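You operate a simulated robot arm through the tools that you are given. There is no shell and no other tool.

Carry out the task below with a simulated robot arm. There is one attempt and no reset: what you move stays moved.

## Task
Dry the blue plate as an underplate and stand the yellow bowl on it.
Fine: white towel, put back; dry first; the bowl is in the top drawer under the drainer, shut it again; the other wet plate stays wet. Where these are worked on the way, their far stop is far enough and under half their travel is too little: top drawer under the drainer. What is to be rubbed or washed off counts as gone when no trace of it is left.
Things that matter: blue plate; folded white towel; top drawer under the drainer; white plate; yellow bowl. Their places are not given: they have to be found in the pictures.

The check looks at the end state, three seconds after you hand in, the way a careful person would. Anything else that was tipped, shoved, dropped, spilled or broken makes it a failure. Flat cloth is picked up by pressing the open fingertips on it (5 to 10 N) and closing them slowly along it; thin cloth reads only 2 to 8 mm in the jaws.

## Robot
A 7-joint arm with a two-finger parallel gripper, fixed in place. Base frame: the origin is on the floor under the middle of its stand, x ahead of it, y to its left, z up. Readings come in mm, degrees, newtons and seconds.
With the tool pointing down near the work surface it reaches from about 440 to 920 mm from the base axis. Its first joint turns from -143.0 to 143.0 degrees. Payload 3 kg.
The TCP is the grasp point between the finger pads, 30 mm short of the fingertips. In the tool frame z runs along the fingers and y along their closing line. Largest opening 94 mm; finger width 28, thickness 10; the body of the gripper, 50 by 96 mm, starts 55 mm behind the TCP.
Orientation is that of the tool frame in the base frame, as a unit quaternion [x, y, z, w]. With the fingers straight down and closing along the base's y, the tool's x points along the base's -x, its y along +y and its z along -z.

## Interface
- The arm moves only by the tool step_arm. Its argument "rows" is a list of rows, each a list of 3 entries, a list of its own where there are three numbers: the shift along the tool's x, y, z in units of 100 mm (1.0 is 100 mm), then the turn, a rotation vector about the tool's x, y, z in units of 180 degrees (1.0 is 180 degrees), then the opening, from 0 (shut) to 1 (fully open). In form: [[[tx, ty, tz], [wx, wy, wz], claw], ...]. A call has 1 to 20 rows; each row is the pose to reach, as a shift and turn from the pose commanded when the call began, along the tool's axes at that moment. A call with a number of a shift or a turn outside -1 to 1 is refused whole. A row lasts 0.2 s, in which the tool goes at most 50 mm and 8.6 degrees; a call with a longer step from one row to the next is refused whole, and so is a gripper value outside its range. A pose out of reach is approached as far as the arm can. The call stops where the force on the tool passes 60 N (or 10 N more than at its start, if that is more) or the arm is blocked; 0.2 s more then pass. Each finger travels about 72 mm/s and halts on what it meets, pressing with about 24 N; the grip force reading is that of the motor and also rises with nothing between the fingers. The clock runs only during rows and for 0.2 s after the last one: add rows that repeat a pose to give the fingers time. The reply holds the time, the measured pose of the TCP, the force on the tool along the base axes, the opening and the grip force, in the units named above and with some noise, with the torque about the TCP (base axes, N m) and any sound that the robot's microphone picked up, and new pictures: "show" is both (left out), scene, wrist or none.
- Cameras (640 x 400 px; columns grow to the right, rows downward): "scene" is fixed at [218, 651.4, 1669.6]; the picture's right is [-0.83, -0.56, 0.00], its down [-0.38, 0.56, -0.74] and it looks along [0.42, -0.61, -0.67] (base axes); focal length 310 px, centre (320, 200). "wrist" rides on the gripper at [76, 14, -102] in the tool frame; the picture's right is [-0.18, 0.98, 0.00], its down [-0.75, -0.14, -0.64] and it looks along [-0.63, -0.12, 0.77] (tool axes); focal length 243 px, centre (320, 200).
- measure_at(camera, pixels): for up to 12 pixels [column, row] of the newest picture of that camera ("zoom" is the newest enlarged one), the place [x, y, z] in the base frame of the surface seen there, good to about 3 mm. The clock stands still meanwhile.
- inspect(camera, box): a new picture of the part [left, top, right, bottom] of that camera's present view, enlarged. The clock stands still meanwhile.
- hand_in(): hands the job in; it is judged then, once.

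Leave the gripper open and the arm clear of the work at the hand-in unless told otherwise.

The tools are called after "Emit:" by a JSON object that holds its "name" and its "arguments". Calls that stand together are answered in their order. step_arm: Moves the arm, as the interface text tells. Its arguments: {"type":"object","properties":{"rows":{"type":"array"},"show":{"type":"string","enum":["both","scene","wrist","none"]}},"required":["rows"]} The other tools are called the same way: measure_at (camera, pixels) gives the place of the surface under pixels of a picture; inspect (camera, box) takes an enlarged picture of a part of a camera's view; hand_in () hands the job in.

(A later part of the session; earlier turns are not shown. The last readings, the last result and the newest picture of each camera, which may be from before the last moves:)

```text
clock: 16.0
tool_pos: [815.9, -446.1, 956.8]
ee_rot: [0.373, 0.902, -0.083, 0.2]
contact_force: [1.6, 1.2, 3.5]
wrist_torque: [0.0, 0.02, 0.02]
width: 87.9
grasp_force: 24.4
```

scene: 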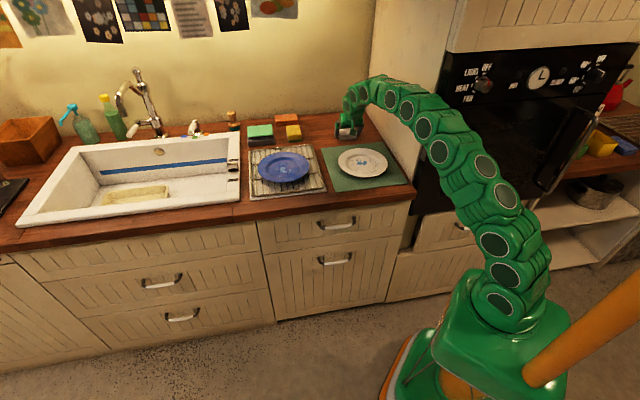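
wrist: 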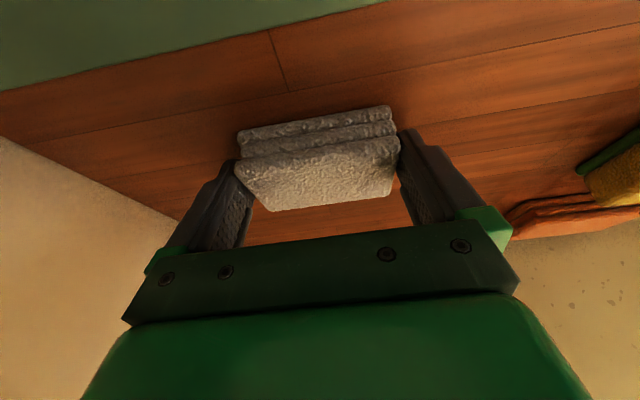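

Jaws read 87.9 mm at 24 N. I lift slowly by 6 mm and check whether the towel follows.

Emit:
{"name": "step_arm", "arguments": {"rows": [[[-0.004, 0, -0.009], [0, 0, 0], 0.5], [[-0.0085, 0, -0.018], [0, 0, 0], 0.5], [[-0.0127, 0, -0.0272], [0, 0, 0], 0.5], [[-0.017, 0, -0.036], [0, 0, 0], 0.5], [[-0.021, 0, -0.0453], [0, 0, 0], 0.5], [[-0.0254, 0, -0.0544], [0, 0, 0], 0.5]], "show": "both"}}

```text
clock: 17.4
tool_pos: [815.9, -447.4, 961.4]
ee_rot: [0.373, 0.902, -0.082, 0.2]
contact_force: [0.5, 1.2, -0.2]
wrist_torque: [0.0, 0.04, 0.02]
width: 88.3
grasp_force: 23.6
```

scene: 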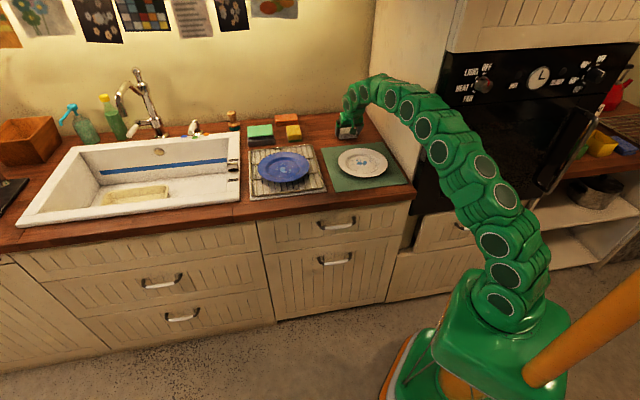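
wrist: 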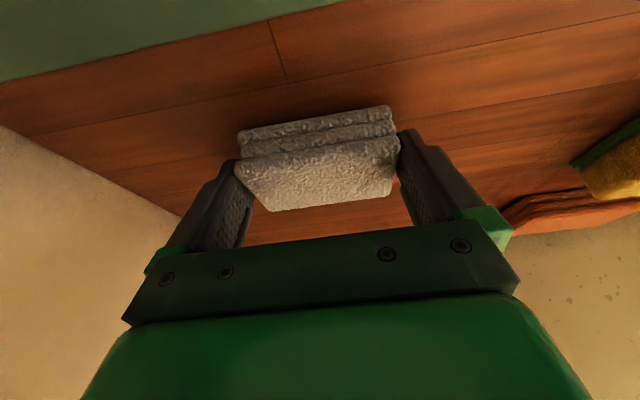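

The width holds at 88 mm and the towel keeps its place between the fingers. I continue lifting slowly 25 mm.

Emit:
{"name": "step_arm", "arguments": {"rows": [[[-0.01, 0, -0.022], [0, 0, 0], 0.5], [[-0.021, 0, -0.045], [0, 0, 0], 0.5], [[-0.034, 0, -0.072], [0, 0, 0], 0.5], [[-0.047, 0, -0.1], [0, 0, 0], 0.5], [[-0.063, 0, -0.136], [0, 0, 0], 0.5], [[-0.08, 0, -0.172], [0, 0, 0], 0.5], [[-0.106, 0, -0.227], [0, 0, 0], 0.5]], "show": "both"}}

Emit:
{"name": "inspect", "arguments": {"camera": "scene", "box": [320, 95, 380, 150]}}

```text
clock: 19.0
tool_pos: [816.3, -445.6, 986.6]
ee_rot: [0.374, 0.902, -0.083, 0.2]
contact_force: [-1.1, 0.8, -0.3]
wrist_torque: [0.0, 0.0, -0.01]
width: 88.2
grasp_force: 23.6
```

scene: 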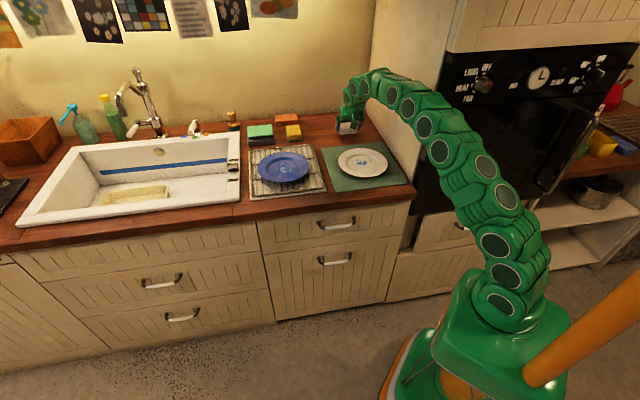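
wrist: 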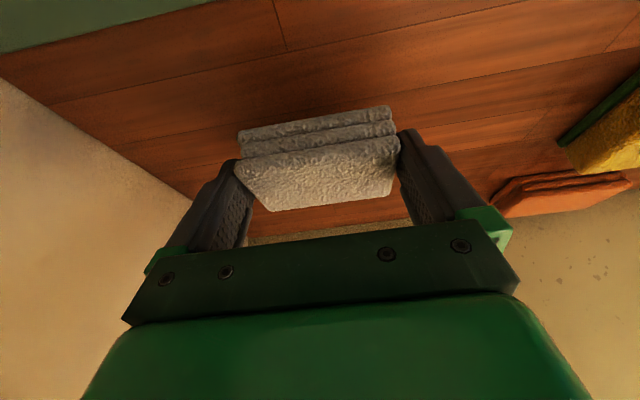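

```text
7.27 times, centred on (350, 122) of scene
```

zoom: 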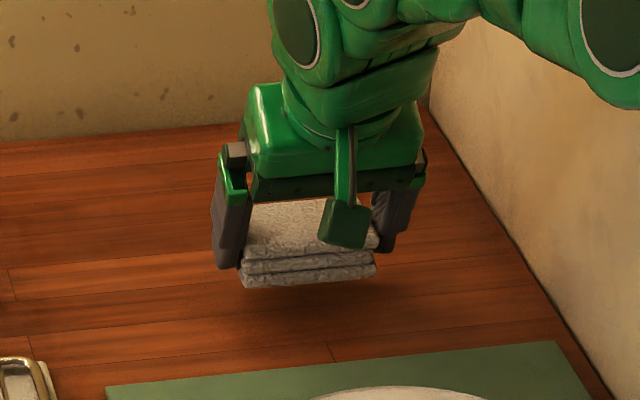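

The towel is lifted and level in the jaws. I carry it up and along toward the plate at moderate speed.

Emit:
{"name": "step_arm", "arguments": {"rows": [[[-0.03, 0.03, -0.066], [0, 0, 0], 0.5], [[-0.08, 0.1, -0.17], [0, 0, 0], 0.5], [[-0.14, 0.22, -0.3], [0, 0, 0], 0.5], [[-0.2, 0.36, -0.43], [0, 0, 0], 0.5], [[-0.26, 0.5, -0.56], [0, 0, 0], 0.5], [[-0.309, 0.65, -0.662], [0, 0, 0], 0.5], [[-0.309, 0.8, -0.662], [0, 0, 0], 0.5], [[-0.309, 0.95, -0.662], [0, 0, 0], 0.5]], "show": "both"}}

```text
clock: 20.8
tool_pos: [883.0, -378.1, 1060.3]
ee_rot: [0.372, 0.903, -0.083, 0.2]
contact_force: [0.3, -0.8, -1.1]
wrist_torque: [0.01, 0.02, 0.0]
width: 88.2
grasp_force: 24.1
```

scene: 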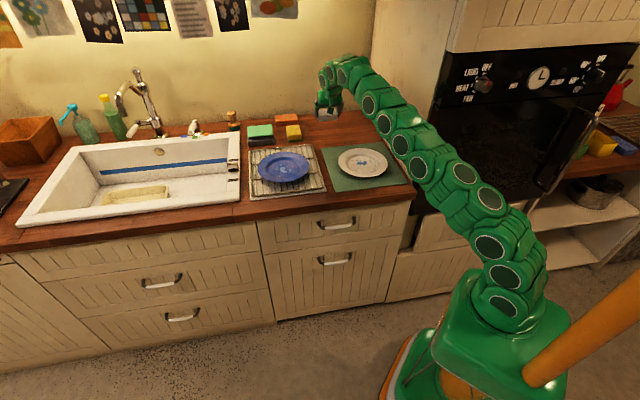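
wrist: 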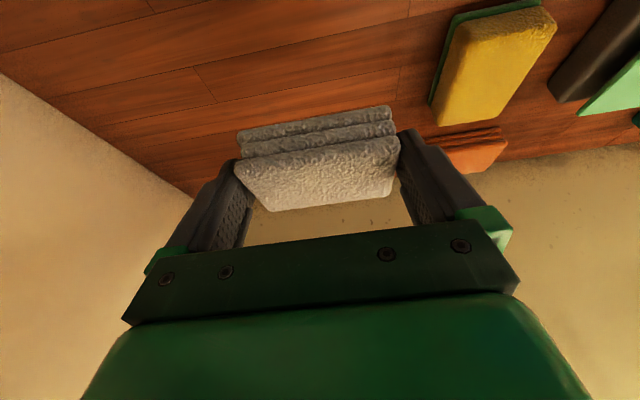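

Towel secure. I move on toward the plate while yawing 45° so the fingers close along the base's y.

Emit:
{"name": "step_arm", "arguments": {"rows": [[[0.14, 0.14, -0.065], [-0.0151, 0, -0.0324], 0.5], [[0.28, 0.28, -0.13], [-0.0302, 0, -0.0648], 0.5], [[0.42, 0.42, -0.196], [-0.0453, 0, -0.0971], 0.5], [[0.57, 0.57, -0.266], [-0.0604, 0, -0.1295], 0.5], [[0.71, 0.71, -0.331], [-0.0755, 0, -0.1619], 0.5], [[0.86, 0.86, -0.4], [-0.0906, 0, -0.1942], 0.5], [[1.0, 1.0, -0.466], [-0.1057, 0, -0.2266], 0.5], [[1.0, 1.0, -0.466], [-0.1057, 0, -0.2266], 0.5]], "show": "both"}}

```text
clock: 22.6
tool_pos: [877.5, -230.4, 1061.3]
ee_rot: [-0.002, 0.976, 0.001, 0.216]
contact_force: [0.1, -0.3, -0.7]
wrist_torque: [0.01, 0.02, 0.0]
width: 88.4
grasp_force: 23.6
```

scene: 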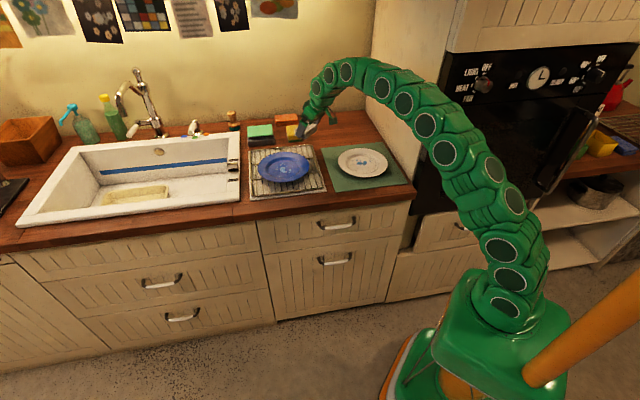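
wrist: 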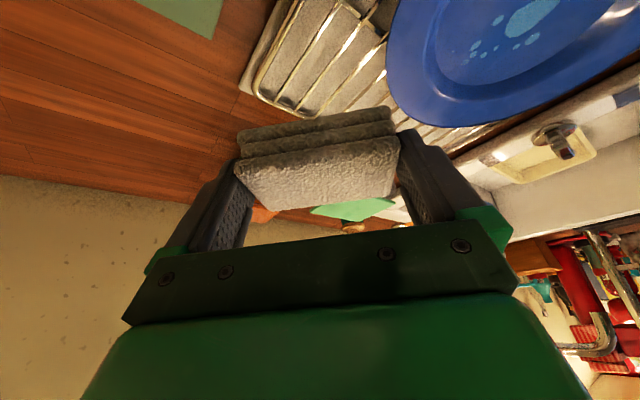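

Orientation as planned. I continue along +y to above the plate.

Emit:
{"name": "step_arm", "arguments": {"rows": [[[0, 0.2, 0], [0, 0, 0], 0.5], [[0, 0.4, 0], [0, 0, 0], 0.5], [[0, 0.6, 0], [0, 0, 0], 0.5], [[0, 0.8, 0], [0, 0, 0], 0.5], [[0, 1.0, 0], [0, 0, 0], 0.5]], "show": "none"}}

Emit:
{"name": "step_arm", "arguments": {"rows": [[[0.03, 0.18, 0.04], [0, 0, 0], 0.5], [[0.06, 0.36, 0.08], [0, 0, 0], 0.5], [[0.115, 0.554, 0.167], [0, 0, 0], 0.5], [[0.115, 0.554, 0.167], [0, 0, 0], 0.5]], "show": "both"}}

```text
clock: 23.8
tool_pos: [875.7, -130.0, 1061.0]
ee_rot: [0.0, 0.976, 0.001, 0.217]
contact_force: [0.4, -0.5, -0.5]
wrist_torque: [-0.01, -0.02, -0.01]
width: 88.3
grasp_force: 23.9
```

```text
clock: 24.8
tool_pos: [872.3, -75.1, 1039.2]
ee_rot: [0.0, 0.976, -0.001, 0.216]
contact_force: [-0.5, -0.3, -0.2]
wrist_torque: [0.04, 0.01, -0.02]
width: 88.2
grasp_force: 23.8
```

scene: 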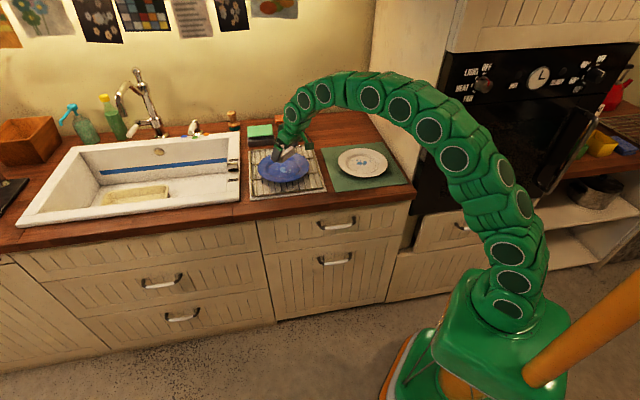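
wrist: 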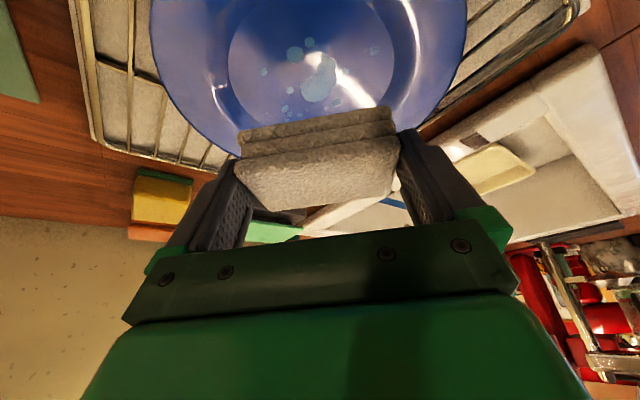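

Towel hangs above the plate (bottom ≈1001 mm, plate well ≈942). I descend 48 mm, then feel for contact in small steps.

Emit:
{"name": "step_arm", "arguments": {"rows": [[[0.05, 0, 0.12], [0, 0, 0], 0.5], [[0.1, 0, 0.24], [0, 0, 0], 0.5], [[0.15, 0, 0.36], [0, 0, 0], 0.5], [[0.185, 0, 0.443], [0, 0, 0], 0.5], [[0.185, 0, 0.443], [0, 0, 0], 0.5]], "show": "both"}}

```text
clock: 26.0
tool_pos: [874.7, -73.6, 992.5]
ee_rot: [-0.001, 0.976, 0.0, 0.216]
contact_force: [0.1, -0.5, -0.8]
wrist_torque: [-0.03, 0.04, -0.01]
width: 88.2
grasp_force: 23.9
```

scene: 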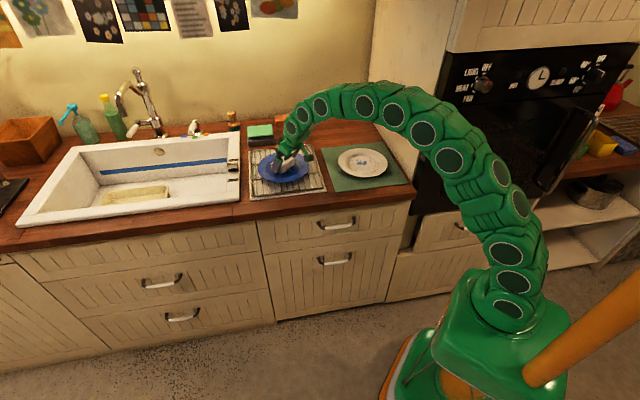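
wrist: 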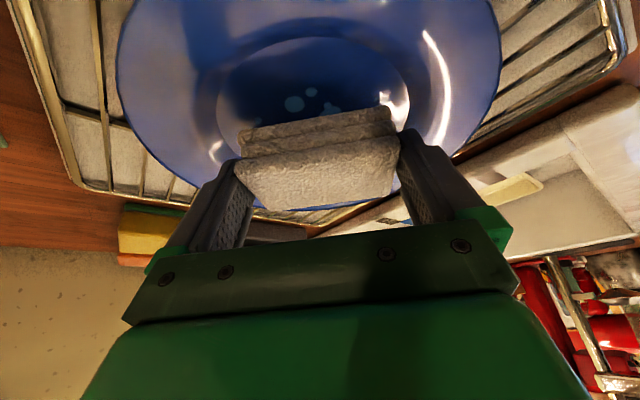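

Towel end edges lie inside the well. I descend 9 mm more.

Emit:
{"name": "step_arm", "arguments": {"rows": [[[0.013, -0.01, 0.027], [0, 0, 0], 0.5], [[0.025, -0.01, 0.054], [0, 0, 0], 0.5], [[0.038, -0.01, 0.0816], [0, 0, 0], 0.5], [[0.038, -0.01, 0.0816], [0, 0, 0], 0.5]], "show": "wrist"}}

```text
clock: 27.0
tool_pos: [873.9, -75.1, 983.9]
ee_rot: [-0.001, 0.976, 0.0, 0.217]
contact_force: [-0.7, -0.2, 0.1]
wrist_torque: [-0.02, -0.01, 0.02]
width: 88.6
grasp_force: 23.6
```

wrist: 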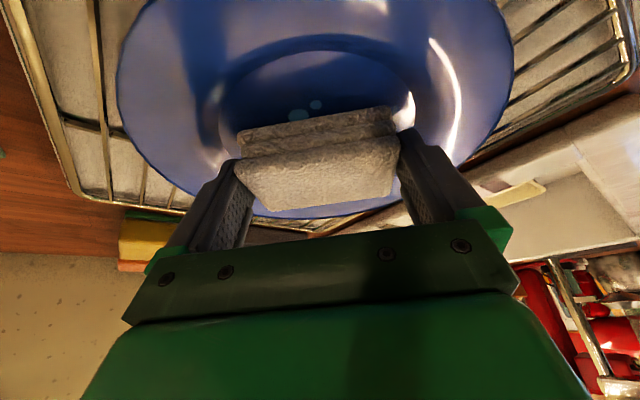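

No contact yet at z≈984. I go down 1 mm per row, 4 rows.

Emit:
{"name": "step_arm", "arguments": {"rows": [[[0.0042, 0, 0.009], [0, 0, 0], 0.5], [[0.0085, 0, 0.018], [0, 0, 0], 0.5], [[0.0127, 0, 0.027], [0, 0, 0], 0.5], [[0.0127, 0, 0.027], [0, 0, 0], 0.5]], "show": "none"}}

Emit:
{"name": "step_arm", "arguments": {"rows": [[[0.0042, 0, 0.009], [0, 0, 0], 0.5], [[0.0042, 0, 0.009], [0, 0, 0], 0.5]], "show": "none"}}

```text
clock: 28.0
tool_pos: [873.8, -75.8, 979.9]
ee_rot: [-0.001, 0.976, 0.0, 0.216]
contact_force: [-0.2, 0.3, -1.7]
wrist_torque: [0.0, 0.02, -0.02]
width: 88.1
grasp_force: 23.9
```

```text
clock: 28.6
tool_pos: [874.1, -75.6, 978.2]
ee_rot: [-0.001, 0.976, 0.0, 0.216]
contact_force: [-0.5, -0.7, 1.9]
wrist_torque: [-0.02, -0.1, -0.01]
width: 88.4
grasp_force: 23.8
```

First signs of contact (1.9 N). One more mm.

Emit:
{"name": "step_arm", "arguments": {"rows": [[[0.0042, 0, 0.009], [0, 0, 0], 0.5], [[0.0042, 0, 0.009], [0, 0, 0], 0.5]], "show": "none"}}

Emit:
{"name": "step_arm", "arguments": {"rows": [[[0.0042, 0, 0.009], [0, 0, 0], 0.5], [[0.0042, 0, 0.009], [0, 0, 0], 0.5]], "show": "both"}}

```text
clock: 29.2
tool_pos: [874.4, -75.6, 978.2]
ee_rot: [0.0, 0.976, 0.0, 0.217]
contact_force: [-4.0, 0.9, 17.2]
wrist_torque: [0.03, 0.03, 0.05]
width: 88.4
grasp_force: 24.2
```

```text
clock: 29.8
tool_pos: [875.6, -76.0, 978.5]
ee_rot: [-0.001, 0.976, 0.0, 0.219]
contact_force: [1.1, 4.4, 29.6]
wrist_torque: [0.13, 0.2, -0.03]
width: 88.6
grasp_force: 24.1
```

scene: 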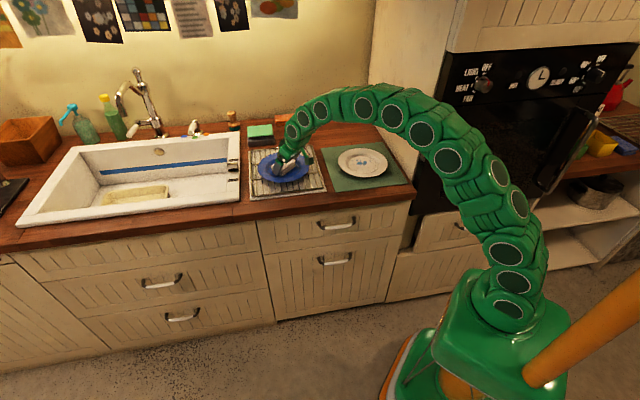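
wrist: 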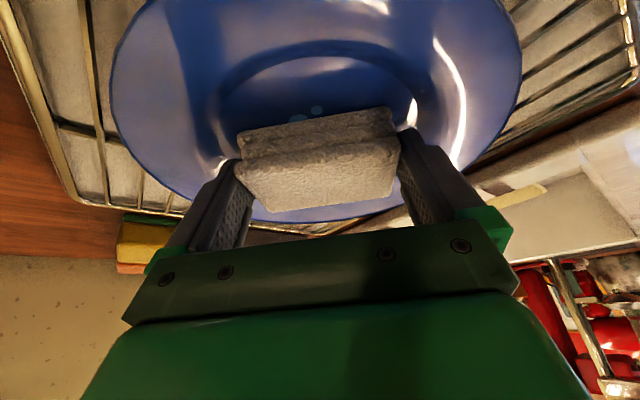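

Contact is stiff (~13 N per mm): 29.6 N is too much. I back off 1.6 mm to a light press.

Emit:
{"name": "step_arm", "arguments": {"rows": [[[-0.0068, 0, -0.0145], [0, 0, 0], 0.5], [[-0.0068, 0, -0.0145], [0, 0, 0], 0.5]], "show": "none"}}

```text
clock: 30.4
tool_pos: [875.0, -76.2, 978.3]
ee_rot: [-0.001, 0.976, 0.0, 0.216]
contact_force: [3.7, 3.4, 17.6]
wrist_torque: [0.01, 0.05, 0.01]
width: 88.1
grasp_force: 23.9
```

Still 17.6 N; up another 0.8 mm.

Emit:
{"name": "step_arm", "arguments": {"rows": [[[-0.0034, 0, -0.0073], [0, 0, 0], 0.5], [[-0.0034, 0, -0.0073], [0, 0, 0], 0.5]], "show": "none"}}

```text
clock: 31.0
tool_pos: [873.0, -76.6, 978.2]
ee_rot: [0.0, 0.977, 0.0, 0.215]
contact_force: [-0.4, 0.5, 3.9]
wrist_torque: [-0.04, 0.1, -0.03]
width: 88.2
grasp_force: 24.0
```

Light press of ~4 N. Now I start wiping: stroke +12 mm in x first and read the force.

Emit:
{"name": "step_arm", "arguments": {"rows": [[[-0.035, 0, 0.02], [0, 0, 0], 0.5], [[-0.071, 0, 0.0365], [0, 0, 0], 0.5], [[-0.1075, 0, 0.0534], [0, 0, 0], 0.5], [[-0.1075, 0, 0.0534], [0, 0, 0], 0.5]], "show": "wrist"}}

```text
clock: 32.0
tool_pos: [885.4, -75.7, 979.9]
ee_rot: [-0.002, 0.976, 0.001, 0.217]
contact_force: [0.7, 0.0, -0.5]
wrist_torque: [-0.01, 0.02, 0.02]
width: 88.4
grasp_force: 24.3
```

wrist: 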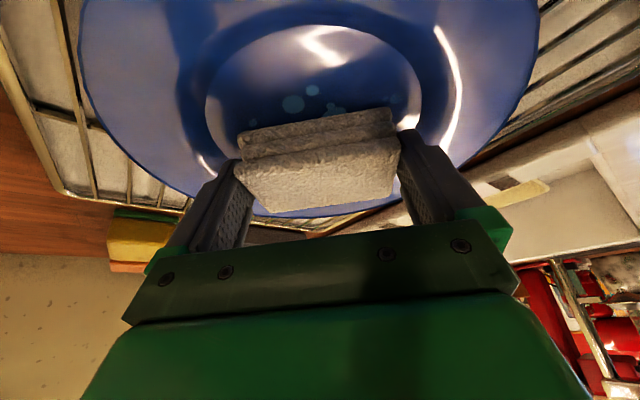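

Lost contact there (z rose ~1.5 mm). I press down 1 mm at this place and read.

Emit:
{"name": "step_arm", "arguments": {"rows": [[[0.0042, 0, 0.009], [0, 0, 0], 0.5], [[0.0042, 0, 0.009], [0, 0, 0], 0.5]], "show": "none"}}

Emit:
{"name": "step_arm", "arguments": {"rows": [[[0.003, 0, 0.0063], [0, 0, 0], 0.5], [[0.003, 0, 0.0063], [0, 0, 0], 0.5]], "show": "none"}}

```text
clock: 32.6
tool_pos: [885.8, -76.3, 978.5]
ee_rot: [-0.001, 0.976, 0.0, 0.216]
contact_force: [0.9, -1.4, 3.3]
wrist_torque: [-0.02, 0.02, 0.04]
width: 88.2
grasp_force: 24.3
```

```text
clock: 33.2
tool_pos: [887.0, -74.5, 978.3]
ee_rot: [-0.002, 0.976, 0.001, 0.218]
contact_force: [-1.7, -0.9, 7.6]
wrist_torque: [-0.02, 0.21, 0.02]
width: 88.4
grasp_force: 24.0
```

7.6 N now. I stroke −24 mm in x with a slight rise, reading force at the end.

Emit:
{"name": "step_arm", "arguments": {"rows": [[[0.0358, 0, -0.0178], [0, 0, 0], 0.5], [[0.0717, 0, -0.0356], [0, 0, 0], 0.5], [[0.1075, 0, -0.0534], [0, 0, 0], 0.5], [[0.1434, 0, -0.0712], [0, 0, 0], 0.5], [[0.179, 0, -0.089], [0, 0, 0], 0.5], [[0.215, 0, -0.1068], [0, 0, 0], 0.5]], "show": "wrist"}}

```text
clock: 34.6
tool_pos: [862.7, -75.8, 979.3]
ee_rot: [0.0, 0.976, 0.0, 0.217]
contact_force: [0.5, 0.6, -0.4]
wrist_torque: [0.04, 0.01, -0.01]
width: 88.4
grasp_force: 24.0
```

wrist: 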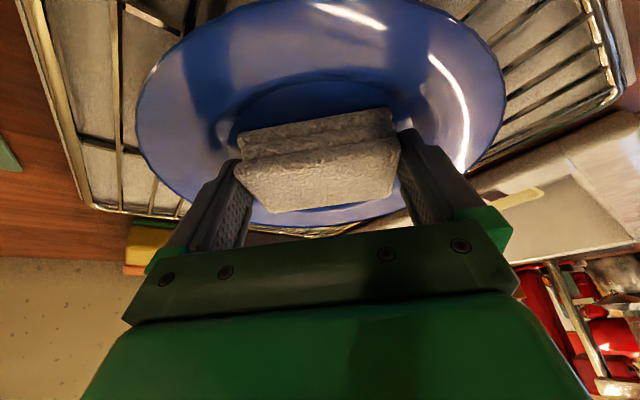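

No contact here at z≈979.3. I lower 1 mm and let it settle.

Emit:
{"name": "step_arm", "arguments": {"rows": [[[0.0042, 0, 0.009], [0, 0, 0], 0.5], [[0.0042, 0, 0.009], [0, 0, 0], 0.5], [[0.0042, 0, 0.009], [0, 0, 0], 0.5]], "show": "none"}}

```text
clock: 35.4
tool_pos: [862.8, -75.9, 977.3]
ee_rot: [-0.002, 0.976, 0.001, 0.218]
contact_force: [-0.1, -0.4, 6.9]
wrist_torque: [-0.03, 0.13, 0.03]
width: 88.3
grasp_force: 24.2
```

6.9 N. Now strokes back and forth in x at constant height (±12 mm about the centre).

Emit:
{"name": "step_arm", "arguments": {"rows": [[[-0.0363, 0, 0.0169], [0, 0, 0], 0.5], [[-0.0725, 0, 0.0338], [0, 0, 0], 0.5], [[-0.1088, 0, 0.0507], [0, 0, 0], 0.5], [[-0.145, 0, 0.0676], [0, 0, 0], 0.5], [[-0.1813, 0, 0.0845], [0, 0, 0], 0.5], [[-0.2175, 0, 0.1014], [0, 0, 0], 0.5], [[-0.2175, 0, 0.1014], [0, 0, 0], 0.5]], "show": "none"}}

Emit:
{"name": "step_arm", "arguments": {"rows": [[[0.0363, 0, -0.0169], [0, 0, 0], 0.5], [[0.0725, 0, -0.0338], [0, 0, 0], 0.5], [[0.1088, 0, -0.0507], [0, 0, 0], 0.5], [[0.1088, 0, -0.0507], [0, 0, 0], 0.5]], "show": "wrist"}}

```text
clock: 37.0
tool_pos: [887.1, -77.0, 978.2]
ee_rot: [0.0, 0.976, 0.0, 0.218]
contact_force: [-2.6, -1.8, 16.7]
wrist_torque: [-0.03, 0.17, 0.01]
width: 88.4
grasp_force: 23.5
```

```text
clock: 38.0
tool_pos: [874.0, -76.6, 978.2]
ee_rot: [-0.001, 0.976, 0.0, 0.217]
contact_force: [3.5, 1.3, 24.5]
wrist_torque: [0.01, 0.16, 0.0]
width: 88.5
grasp_force: 23.4
```

wrist: 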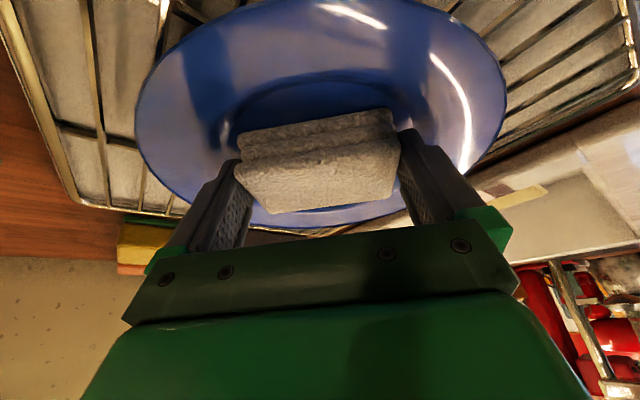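

Force rose to 24 N and the plate may have been dragged. I lift a few mm and look.

Emit:
{"name": "step_arm", "arguments": {"rows": [[[-0.0127, 0, -0.0272], [0, 0, 0], 0.5], [[-0.17, 0, -0.3624], [0, 0, 0], 0.5], [[-0.3, 0, -0.64], [0, 0, 0], 0.5], [[-0.38, 0, -0.816], [0, 0, 0], 0.5]], "show": "both"}}

Emit:
{"name": "inspect", "arguments": {"camera": "scene", "box": [240, 132, 336, 192]}}

Emit:
{"name": "inspect", "arguments": {"camera": "wrist", "box": [140, 0, 480, 200]}}

```text
clock: 39.0
tool_pos: [874.8, -76.8, 1066.9]
ee_rot: [-0.001, 0.976, 0.001, 0.217]
contact_force: [-0.8, 0.4, -0.4]
wrist_torque: [0.0, 0.0, -0.02]
width: 88.7
grasp_force: 23.9
```

scene: 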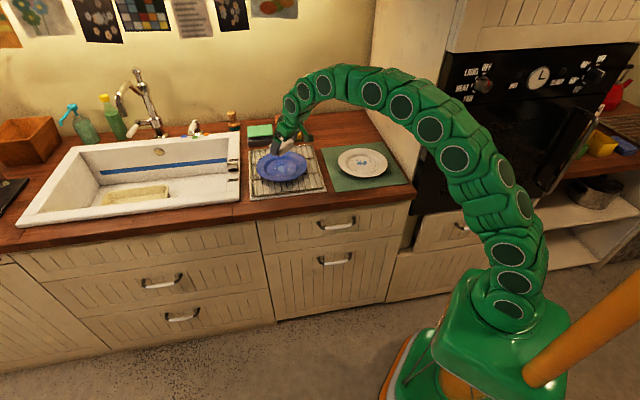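
wrist: 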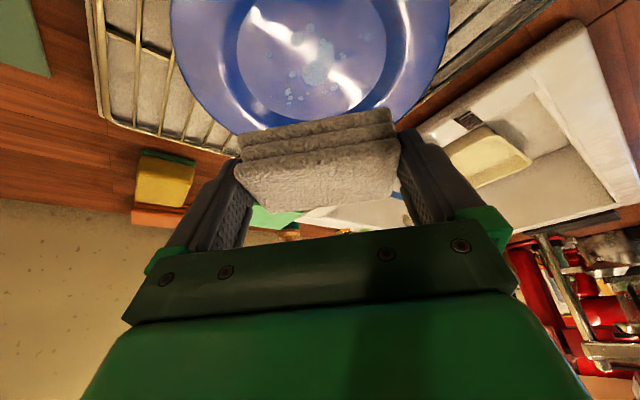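

```text
6.67 times, centred on (288, 162) of scene
```

zoom: 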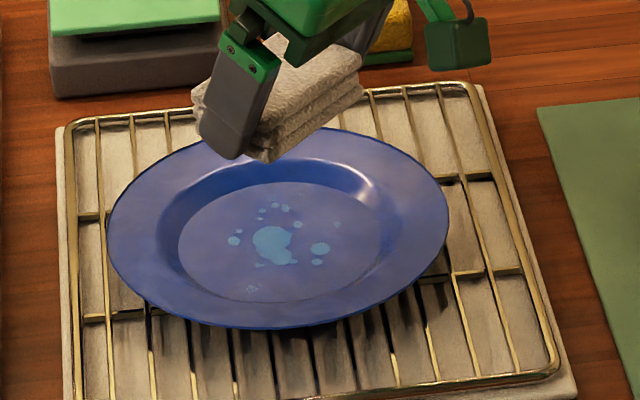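

```text
1.88 times, centred on (310, 100) of wrist
```

zoom: 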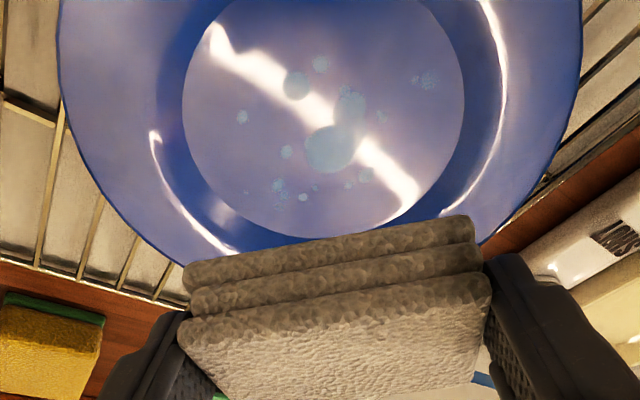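

The plate slid about 7 mm toward +x; some spots look fainter. I enlarge to see what has been removed.

Emit:
{"name": "inspect", "arguments": {"camera": "scene", "box": [262, 154, 302, 179]}}

Emit:
{"name": "measure_at", "arguments": {"camera": "zoom", "pixels": [[90, 230], [575, 215], [310, 375], [330, 90], [330, 240], [237, 225], [440, 245], [275, 345], [345, 120], [480, 190], [420, 290], [370, 185]]}}

```text
16.00 times, centred on (282, 166) of scene
```

zoom: 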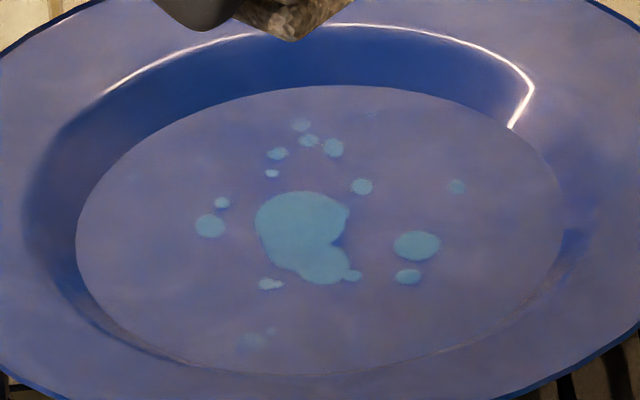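

```text
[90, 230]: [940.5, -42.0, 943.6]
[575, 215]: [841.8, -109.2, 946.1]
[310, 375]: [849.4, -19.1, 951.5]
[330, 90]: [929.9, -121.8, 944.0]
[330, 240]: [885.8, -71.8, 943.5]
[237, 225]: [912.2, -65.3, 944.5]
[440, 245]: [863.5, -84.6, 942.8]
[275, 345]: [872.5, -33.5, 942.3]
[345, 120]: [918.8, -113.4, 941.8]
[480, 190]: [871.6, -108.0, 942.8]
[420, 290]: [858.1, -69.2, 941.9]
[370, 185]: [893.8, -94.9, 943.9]
```

Spots are nearly unchanged so far, so more rubbing is needed. I measure the plate's rim anew.

Emit:
{"name": "inspect", "arguments": {"camera": "scene", "box": [240, 132, 336, 192]}}

Emit:
{"name": "measure_at", "arguments": {"camera": "zoom", "pixels": [[110, 230], [446, 215], [285, 325], [130, 290], [190, 315], [400, 290], [345, 315], [430, 180], [390, 150], [140, 180], [350, 133], [440, 250]]}}

```text
6.67 times, centred on (288, 162) of scene
```

zoom: 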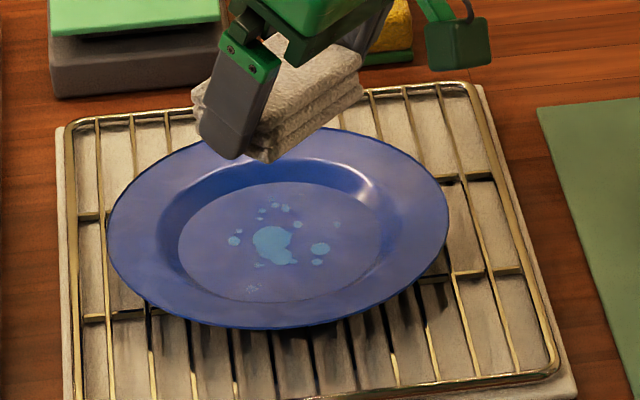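

```text
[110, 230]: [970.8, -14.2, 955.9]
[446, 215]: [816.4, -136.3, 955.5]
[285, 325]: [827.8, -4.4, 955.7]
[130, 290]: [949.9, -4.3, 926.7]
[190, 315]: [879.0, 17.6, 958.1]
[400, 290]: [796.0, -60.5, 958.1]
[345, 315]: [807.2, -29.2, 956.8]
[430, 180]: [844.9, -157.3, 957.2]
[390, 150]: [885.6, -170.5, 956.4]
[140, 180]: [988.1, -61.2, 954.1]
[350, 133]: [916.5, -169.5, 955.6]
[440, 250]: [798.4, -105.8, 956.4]
```

Plate centre is now about (892, −76.5). The towel must slide on the plate rather than drag it, so I'll use a much lighter press (2–3 N). I lower back over the centre to just above contact.

Emit:
{"name": "step_arm", "arguments": {"rows": [[[0.07, 0, 0.2], [0, 0, 0], 0.5], [[0.14, 0, 0.4], [0, 0, 0], 0.5], [[0.21, 0, 0.58], [0, 0, 0], 0.5], [[0.26, 0, 0.72], [0, 0, 0], 0.5], [[0.291, 0, 0.802], [0, 0, 0], 0.5], [[0.291, 0, 0.802], [0, 0, 0], 0.5], [[0.291, 0, 0.802], [0, 0, 0], 0.5]], "show": "none"}}

Emit:
{"name": "step_arm", "arguments": {"rows": [[[0.0042, 0, 0.009], [0, 0, 0], 0.5], [[0.0085, 0, 0.018], [0, 0, 0], 0.5], [[0.0085, 0, 0.018], [0, 0, 0], 0.5], [[0.0085, 0, 0.018], [0, 0, 0], 0.5]], "show": "none"}}

```text
clock: 40.6
tool_pos: [881.8, -75.9, 981.1]
ee_rot: [-0.002, 0.976, 0.0, 0.216]
contact_force: [1.6, 0.2, -0.1]
wrist_torque: [0.0, -0.03, 0.04]
width: 88.5
grasp_force: 23.8
```

```text
clock: 41.6
tool_pos: [881.5, -75.3, 980.1]
ee_rot: [-0.001, 0.976, 0.0, 0.217]
contact_force: [0.4, -0.6, 0.5]
wrist_torque: [-0.01, 0.0, -0.02]
width: 88.3
grasp_force: 24.8
```

No contact yet at z≈980. I run x cycles (±12 mm) while lowering in 0.5 mm levels, reading force after each cycle.

Emit:
{"name": "step_arm", "arguments": {"rows": [[[-0.0342, 0, 0.0214], [0, 0, 0], 0.5], [[-0.0704, 0, 0.0383], [0, 0, 0], 0.5], [[-0.1067, 0, 0.0552], [0, 0, 0], 0.5], [[-0.0704, 0, 0.0383], [0, 0, 0], 0.5], [[-0.0342, 0, 0.0214], [0, 0, 0], 0.5], [[0.0021, 0, 0.0045], [0, 0, 0], 0.5], [[0.0384, 0, -0.0124], [0, 0, 0], 0.5], [[0.0746, 0, -0.0293], [0, 0, 0], 0.5], [[0.1109, 0, -0.0462], [0, 0, 0], 0.5], [[0.0746, 0, -0.0293], [0, 0, 0], 0.5], [[0.0384, 0, -0.0124], [0, 0, 0], 0.5], [[0.0021, 0, 0.0045], [0, 0, 0], 0.5]], "show": "none"}}

Emit:
{"name": "step_arm", "arguments": {"rows": [[[-0.0342, 0, 0.0214], [0, 0, 0], 0.5], [[-0.0704, 0, 0.0383], [0, 0, 0], 0.5], [[-0.1067, 0, 0.0552], [0, 0, 0], 0.5], [[-0.0704, 0, 0.0383], [0, 0, 0], 0.5], [[-0.0342, 0, 0.0214], [0, 0, 0], 0.5], [[0.0021, 0, 0.0045], [0, 0, 0], 0.5], [[0.0384, 0, -0.0124], [0, 0, 0], 0.5], [[0.0746, 0, -0.0293], [0, 0, 0], 0.5], [[0.1109, 0, -0.0462], [0, 0, 0], 0.5], [[0.0746, 0, -0.0293], [0, 0, 0], 0.5], [[0.0384, 0, -0.0124], [0, 0, 0], 0.5], [[0.0021, 0, 0.0045], [0, 0, 0], 0.5]], "show": "none"}}

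```text
clock: 44.2
tool_pos: [882.8, -76.4, 982.3]
ee_rot: [0.0, 0.976, 0.0, 0.218]
contact_force: [0.2, 0.2, -0.4]
wrist_torque: [0.01, -0.01, 0.04]
width: 88.4
grasp_force: 24.6
```

```text
clock: 46.8
tool_pos: [881.1, -76.1, 980.1]
ee_rot: [0.0, 0.976, 0.0, 0.217]
contact_force: [-0.2, -0.2, -0.3]
wrist_torque: [-0.03, -0.02, -0.03]
width: 88.4
grasp_force: 24.3
```

Still no contact. I lower another 0.8 mm with a cycle, then again.

Emit:
{"name": "step_arm", "arguments": {"rows": [[[-0.0329, 0, 0.0242], [0, 0, 0], 0.5], [[-0.0691, 0, 0.0411], [0, 0, 0], 0.5], [[-0.1054, 0, 0.058], [0, 0, 0], 0.5], [[-0.0691, 0, 0.0411], [0, 0, 0], 0.5], [[-0.0329, 0, 0.0242], [0, 0, 0], 0.5], [[0.0034, 0, 0.0073], [0, 0, 0], 0.5], [[0.0397, 0, -0.0096], [0, 0, 0], 0.5], [[0.0759, 0, -0.0265], [0, 0, 0], 0.5], [[0.1122, 0, -0.0434], [0, 0, 0], 0.5], [[0.0759, 0, -0.0265], [0, 0, 0], 0.5], [[0.0397, 0, -0.0096], [0, 0, 0], 0.5], [[0.0034, 0, 0.0073], [0, 0, 0], 0.5]], "show": "none"}}

Emit:
{"name": "step_arm", "arguments": {"rows": [[[-0.0342, 0, 0.0214], [0, 0, 0], 0.5], [[-0.0704, 0, 0.0383], [0, 0, 0], 0.5], [[-0.1067, 0, 0.0552], [0, 0, 0], 0.5], [[-0.0704, 0, 0.0383], [0, 0, 0], 0.5], [[-0.0342, 0, 0.0214], [0, 0, 0], 0.5], [[0.0021, 0, 0.0045], [0, 0, 0], 0.5], [[0.0384, 0, -0.0124], [0, 0, 0], 0.5], [[0.0746, 0, -0.0293], [0, 0, 0], 0.5], [[0.1109, 0, -0.0462], [0, 0, 0], 0.5], [[0.0746, 0, -0.0293], [0, 0, 0], 0.5], [[0.0384, 0, -0.0124], [0, 0, 0], 0.5], [[0.0021, 0, 0.0045], [0, 0, 0], 0.5]], "show": "wrist"}}

```text
clock: 49.4
tool_pos: [881.7, -76.2, 977.5]
ee_rot: [0.0, 0.976, -0.001, 0.217]
contact_force: [0.8, 0.6, 0.6]
wrist_torque: [0.01, 0.02, 0.01]
width: 88.1
grasp_force: 23.7
```

```text
clock: 52.0
tool_pos: [881.8, -75.7, 978.1]
ee_rot: [0.001, 0.976, 0.0, 0.217]
contact_force: [0.1, 0.3, -0.7]
wrist_torque: [0.0, -0.01, 0.01]
width: 88.1
grasp_force: 24.2
```

wrist: 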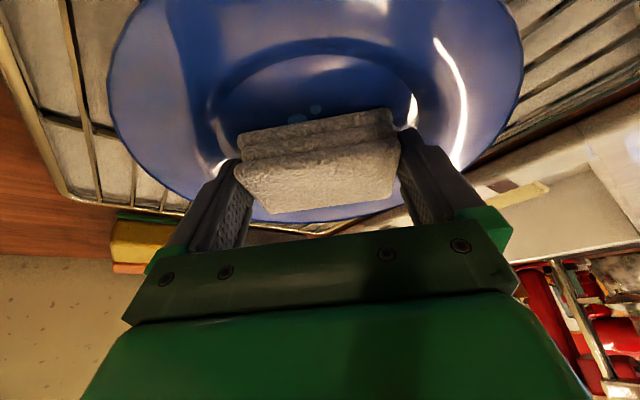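

Still none at z≈978. I keep lowering 0.6 mm per cycle.

Emit:
{"name": "step_arm", "arguments": {"rows": [[[-0.0337, 0, 0.0223], [0, 0, 0], 0.5], [[-0.07, 0, 0.0392], [0, 0, 0], 0.5], [[-0.1063, 0, 0.0561], [0, 0, 0], 0.5], [[-0.07, 0, 0.0392], [0, 0, 0], 0.5], [[-0.0337, 0, 0.0223], [0, 0, 0], 0.5], [[0.0025, 0, 0.0054], [0, 0, 0], 0.5], [[0.0388, 0, -0.0115], [0, 0, 0], 0.5], [[0.075, 0, -0.0284], [0, 0, 0], 0.5], [[0.1113, 0, -0.0453], [0, 0, 0], 0.5], [[0.075, 0, -0.0284], [0, 0, 0], 0.5], [[0.0388, 0, -0.0115], [0, 0, 0], 0.5], [[0.0025, 0, 0.0054], [0, 0, 0], 0.5]], "show": "none"}}

```text
clock: 54.6
tool_pos: [882.0, -76.7, 978.3]
ee_rot: [0.0, 0.976, 0.0, 0.217]
contact_force: [0.5, 0.3, 0.0]
wrist_torque: [0.01, 0.01, 0.0]
width: 88.1
grasp_force: 23.4
```

Emit:
{"name": "step_arm", "arguments": {"rows": [[[-0.0337, 0, 0.0223], [0, 0, 0], 0.5], [[-0.07, 0, 0.0392], [0, 0, 0], 0.5], [[-0.1063, 0, 0.0561], [0, 0, 0], 0.5], [[-0.07, 0, 0.0392], [0, 0, 0], 0.5], [[-0.0337, 0, 0.0223], [0, 0, 0], 0.5], [[0.0025, 0, 0.0054], [0, 0, 0], 0.5], [[0.0388, 0, -0.0115], [0, 0, 0], 0.5], [[0.075, 0, -0.0284], [0, 0, 0], 0.5], [[0.1113, 0, -0.0453], [0, 0, 0], 0.5], [[0.075, 0, -0.0284], [0, 0, 0], 0.5], [[0.0388, 0, -0.0115], [0, 0, 0], 0.5], [[0.0025, 0, 0.0054], [0, 0, 0], 0.5]], "show": "wrist"}}

```text
clock: 57.2
tool_pos: [881.8, -76.5, 977.6]
ee_rot: [0.0, 0.976, 0.0, 0.217]
contact_force: [-5.0, 0.4, 13.7]
wrist_torque: [-0.04, 0.33, 0.01]
width: 88.3
grasp_force: 24.3
```

wrist: 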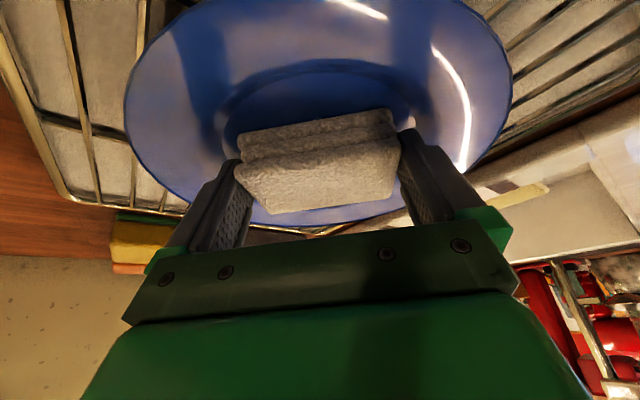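

Contact came suddenly (13.7 N) and the plate crept again. I raise by 0.45 mm to get to a couple of newtons.

Emit:
{"name": "step_arm", "arguments": {"rows": [[[-0.0019, 0, -0.0041], [0, 0, 0], 0.5], [[-0.0019, 0, -0.0041], [0, 0, 0], 0.5]], "show": "none"}}

Emit:
{"name": "step_arm", "arguments": {"rows": [[[0, 0, 0], [0, 0, 0], 0.5]], "show": "none"}}

```text
clock: 57.8
tool_pos: [882.0, -76.0, 977.9]
ee_rot: [0.0, 0.976, 0.0, 0.216]
contact_force: [3.2, 0.7, 6.5]
wrist_torque: [0.04, 0.02, -0.02]
width: 88.4
grasp_force: 24.6
```

```text
clock: 58.2
tool_pos: [882.2, -75.2, 976.0]
ee_rot: [-0.001, 0.976, 0.001, 0.216]
contact_force: [2.0, 1.2, 5.8]
wrist_torque: [0.02, 0.05, 0.01]
width: 88.5
grasp_force: 24.2
```

About 6 N. Raise 0.2 mm more to ~3 N, then a short stroke.

Emit:
{"name": "step_arm", "arguments": {"rows": [[[-0.0008, 0, -0.0018], [0, 0, 0], 0.5], [[-0.0008, 0, -0.0018], [0, 0, 0], 0.5]], "show": "none"}}

Emit:
{"name": "step_arm", "arguments": {"rows": [[[0.0181, 0, -0.0085], [0, 0, 0], 0.5], [[0.0363, 0, -0.0169], [0, 0, 0], 0.5], [[0.0544, 0, -0.0254], [0, 0, 0], 0.5], [[0.0725, 0, -0.0338], [0, 0, 0], 0.5], [[0.0906, 0, -0.0423], [0, 0, 0], 0.5]], "show": "wrist"}}

```text
clock: 58.8
tool_pos: [881.2, -76.1, 977.9]
ee_rot: [0.0, 0.976, 0.0, 0.217]
contact_force: [-0.5, 0.7, 5.3]
wrist_torque: [-0.03, 0.1, 0.0]
width: 88.3
grasp_force: 23.4
```

```text
clock: 60.0
tool_pos: [871.6, -75.8, 976.7]
ee_rot: [-0.002, 0.977, 0.001, 0.215]
contact_force: [2.7, 1.2, 6.8]
wrist_torque: [-0.04, 0.01, -0.01]
width: 88.2
grasp_force: 23.7
```

wrist: 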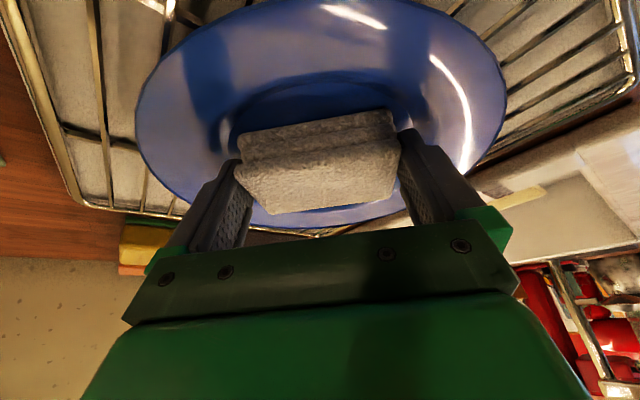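

Some sliding seems to have happened. I lift to look at the spots and the plate's place.

Emit:
{"name": "step_arm", "arguments": {"rows": [[[-0.0127, 0, -0.0272], [0, 0, 0], 0.5], [[-0.17, 0, -0.3624], [0, 0, 0], 0.5], [[-0.3, 0, -0.64], [0, 0, 0], 0.5], [[-0.38, 0, -0.816], [0, 0, 0], 0.5], [[-0.38, 0, -0.816], [0, 0, 0], 0.5]], "show": "none"}}

Emit:
{"name": "inspect", "arguments": {"camera": "scene", "box": [240, 132, 336, 192]}}

Emit:
{"name": "measure_at", "arguments": {"camera": "zoom", "pixels": [[110, 230], [444, 215], [285, 325], [190, 315], [400, 285], [345, 313], [430, 180], [390, 150], [140, 180], [435, 250], [275, 240], [320, 248]]}}

Emit:
{"name": "inspect", "arguments": {"camera": "scene", "box": [262, 154, 302, 179]}}

```text
clock: 61.2
tool_pos: [872.3, -76.0, 1066.9]
ee_rot: [-0.001, 0.976, 0.0, 0.217]
contact_force: [0.7, -0.4, -0.3]
wrist_torque: [-0.02, 0.05, -0.03]
width: 88.3
grasp_force: 23.7
```

```text
6.67 times, centred on (288, 162) of scene
```

zoom: 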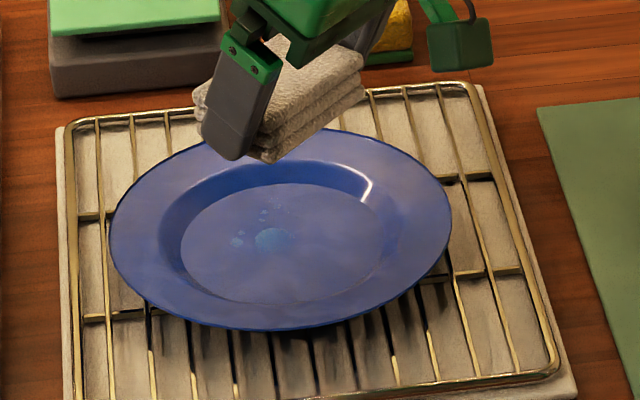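

```text
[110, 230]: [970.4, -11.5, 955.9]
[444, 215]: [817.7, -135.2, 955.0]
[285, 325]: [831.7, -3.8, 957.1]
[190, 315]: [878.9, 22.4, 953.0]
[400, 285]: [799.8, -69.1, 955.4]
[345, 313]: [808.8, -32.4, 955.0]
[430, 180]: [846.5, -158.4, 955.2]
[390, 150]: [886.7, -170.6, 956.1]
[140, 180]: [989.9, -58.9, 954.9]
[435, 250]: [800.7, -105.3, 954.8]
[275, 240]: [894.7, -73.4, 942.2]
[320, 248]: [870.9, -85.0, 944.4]
```

```text
16.00 times, centred on (282, 166) of scene
```

zoom: 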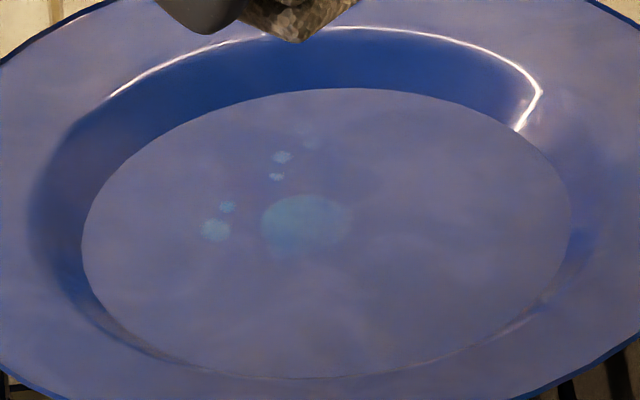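

Rubbing works: the front, right and faint spots are gone. Left are the main blob and a few on the +x side. The towel presses mostly on its −x edge, so I'll pitch it ~1° and work further +x. First I measure the remaining spots.

Emit:
{"name": "measure_at", "arguments": {"camera": "zoom", "pixels": [[215, 230], [227, 206], [282, 157], [277, 177], [308, 145], [305, 222], [345, 210], [270, 235], [88, 225], [570, 215], [345, 90], [320, 375]]}}

```text
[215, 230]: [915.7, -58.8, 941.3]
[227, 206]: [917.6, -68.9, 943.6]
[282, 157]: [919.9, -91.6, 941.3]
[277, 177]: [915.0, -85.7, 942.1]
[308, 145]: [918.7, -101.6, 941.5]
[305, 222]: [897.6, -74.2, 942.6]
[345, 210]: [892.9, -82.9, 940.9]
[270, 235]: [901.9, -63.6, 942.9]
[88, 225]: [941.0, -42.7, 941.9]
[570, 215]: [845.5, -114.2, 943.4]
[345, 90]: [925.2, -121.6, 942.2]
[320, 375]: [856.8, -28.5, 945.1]
```

Remaining spots lie x 892–922, y −104…−56. I come down over them with a 1.2° pitch correction.

Emit:
{"name": "step_arm", "arguments": {"rows": [[[0.07, 0, 0.2], [0, 0.0033, 0], 0.5], [[0.14, 0, 0.4], [0, 0.0067, 0], 0.5], [[0.2, 0, 0.6], [0, 0.0067, 0], 0.5], [[0.23, 0, 0.74], [0, 0.0067, 0], 0.5], [[0.248, 0, 0.833], [0, 0.0067, 0], 0.5], [[0.248, 0, 0.833], [0, 0.0067, 0], 0.5], [[0.248, 0, 0.833], [0, 0.0067, 0], 0.5]], "show": "none"}}

```text
clock: 62.8
tool_pos: [883.8, -75.9, 982.3]
ee_rot: [-0.002, 0.978, 0.001, 0.207]
contact_force: [0.5, 0.7, -0.5]
wrist_torque: [0.02, -0.01, 0.01]
width: 88.4
grasp_force: 24.1
```

I lower 2 mm, then in half-mm steps.

Emit:
{"name": "step_arm", "arguments": {"rows": [[[0.004, 0, 0.009], [0, 0, 0], 0.5], [[0.008, 0, 0.018], [0, 0, 0], 0.5], [[0.008, 0, 0.018], [0, 0, 0], 0.5]], "show": "none"}}

Emit:
{"name": "step_arm", "arguments": {"rows": [[[0.002, 0, 0.0046], [0, 0, 0], 0.5], [[0.002, 0, 0.0046], [0, 0, 0], 0.5]], "show": "none"}}

Emit:
{"name": "step_arm", "arguments": {"rows": [[[0.002, 0, 0.0046], [0, 0, 0], 0.5], [[0.002, 0, 0.0046], [0, 0, 0], 0.5]], "show": "none"}}

```text
clock: 63.6
tool_pos: [884.2, -76.0, 980.1]
ee_rot: [-0.001, 0.979, -0.001, 0.206]
contact_force: [0.5, 0.1, -1.3]
wrist_torque: [0.02, 0.02, -0.01]
width: 88.3
grasp_force: 24.4
```

```text
clock: 64.2
tool_pos: [884.1, -76.1, 980.5]
ee_rot: [0.0, 0.978, 0.001, 0.207]
contact_force: [0.0, -0.4, -0.2]
wrist_torque: [-0.01, 0.01, -0.01]
width: 88.1
grasp_force: 24.5
```

```text
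clock: 64.8
tool_pos: [884.3, -75.7, 979.2]
ee_rot: [-0.002, 0.979, 0.001, 0.206]
contact_force: [0.2, -0.3, -0.3]
wrist_torque: [-0.02, 0.04, 0.0]
width: 88.3
grasp_force: 24.6
```

Emit:
{"name": "step_arm", "arguments": {"rows": [[[0.002, 0, 0.0046], [0, 0, 0], 0.5], [[0.002, 0, 0.0046], [0, 0, 0], 0.5]], "show": "none"}}

Emit:
{"name": "step_arm", "arguments": {"rows": [[[0.002, 0, 0.0046], [0, 0, 0], 0.5], [[0.002, 0, 0.0046], [0, 0, 0], 0.5]], "show": "none"}}

Emit:
{"name": "step_arm", "arguments": {"rows": [[[0.002, 0, 0.0046], [0, 0, 0], 0.5], [[0.002, 0, 0.0046], [0, 0, 0], 0.5]], "show": "none"}}

```text
clock: 65.4
tool_pos: [884.1, -76.2, 977.7]
ee_rot: [0.0, 0.978, 0.0, 0.207]
contact_force: [-0.3, -0.8, -0.9]
wrist_torque: [0.0, -0.03, 0.02]
width: 88.2
grasp_force: 24.0
```

```text
clock: 66.0
tool_pos: [884.4, -76.2, 977.1]
ee_rot: [0.0, 0.978, 0.0, 0.207]
contact_force: [-0.9, -0.3, 0.8]
wrist_torque: [0.02, -0.03, -0.03]
width: 88.7
grasp_force: 23.8
```

```text
clock: 66.6
tool_pos: [884.6, -76.5, 977.8]
ee_rot: [0.0, 0.979, 0.0, 0.206]
contact_force: [-1.7, -1.3, 5.6]
wrist_torque: [-0.02, -0.24, -0.02]
width: 88.3
grasp_force: 23.6
```

Contact 5.6 N, now on the +x edge (good for the remaining spots). I stroke +8 mm, then back −30 mm.

Emit:
{"name": "step_arm", "arguments": {"rows": [[[-0.0193, 0, 0.0072], [0, 0, 0], 0.5], [[-0.0375, 0, 0.0153], [0, 0, 0], 0.5], [[-0.0558, 0, 0.0234], [0, 0, 0], 0.5], [[-0.0741, 0, 0.0315], [0, 0, 0], 0.5]], "show": "none"}}

Emit:
{"name": "step_arm", "arguments": {"rows": [[[0.0274, 0, -0.0122], [0, 0, 0], 0.5], [[0.0548, 0, -0.0243], [0, 0, 0], 0.5], [[0.0823, 0, -0.0365], [0, 0, 0], 0.5], [[0.1097, 0, -0.0486], [0, 0, 0], 0.5], [[0.1371, 0, -0.0608], [0, 0, 0], 0.5], [[0.1645, 0, -0.0729], [0, 0, 0], 0.5], [[0.1919, 0, -0.0851], [0, 0, 0], 0.5], [[0.2194, 0, -0.0972], [0, 0, 0], 0.5], [[0.2468, 0, -0.1094], [0, 0, 0], 0.5], [[0.2742, 0, -0.1215], [0, 0, 0], 0.5]], "show": "wrist"}}

```text
clock: 67.6
tool_pos: [893.7, -75.1, 977.6]
ee_rot: [-0.001, 0.979, 0.0, 0.206]
contact_force: [-2.9, -0.7, 6.9]
wrist_torque: [-0.01, -0.22, -0.04]
width: 88.2
grasp_force: 24.3
```

```text
clock: 69.8
tool_pos: [861.4, -75.5, 976.6]
ee_rot: [-0.001, 0.979, 0.001, 0.206]
contact_force: [-0.2, 0.9, 0.0]
wrist_torque: [0.0, -0.03, 0.01]
width: 88.2
grasp_force: 24.0
```

wrist: 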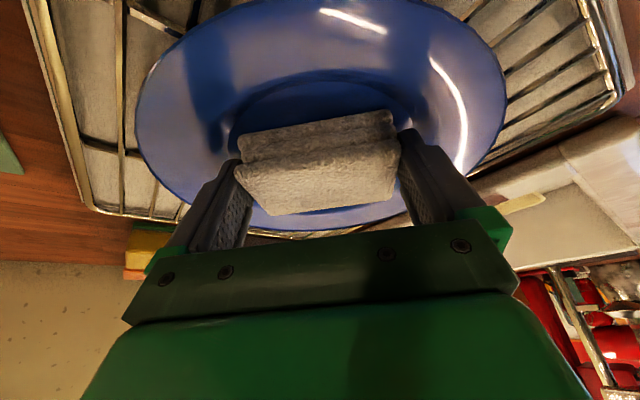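

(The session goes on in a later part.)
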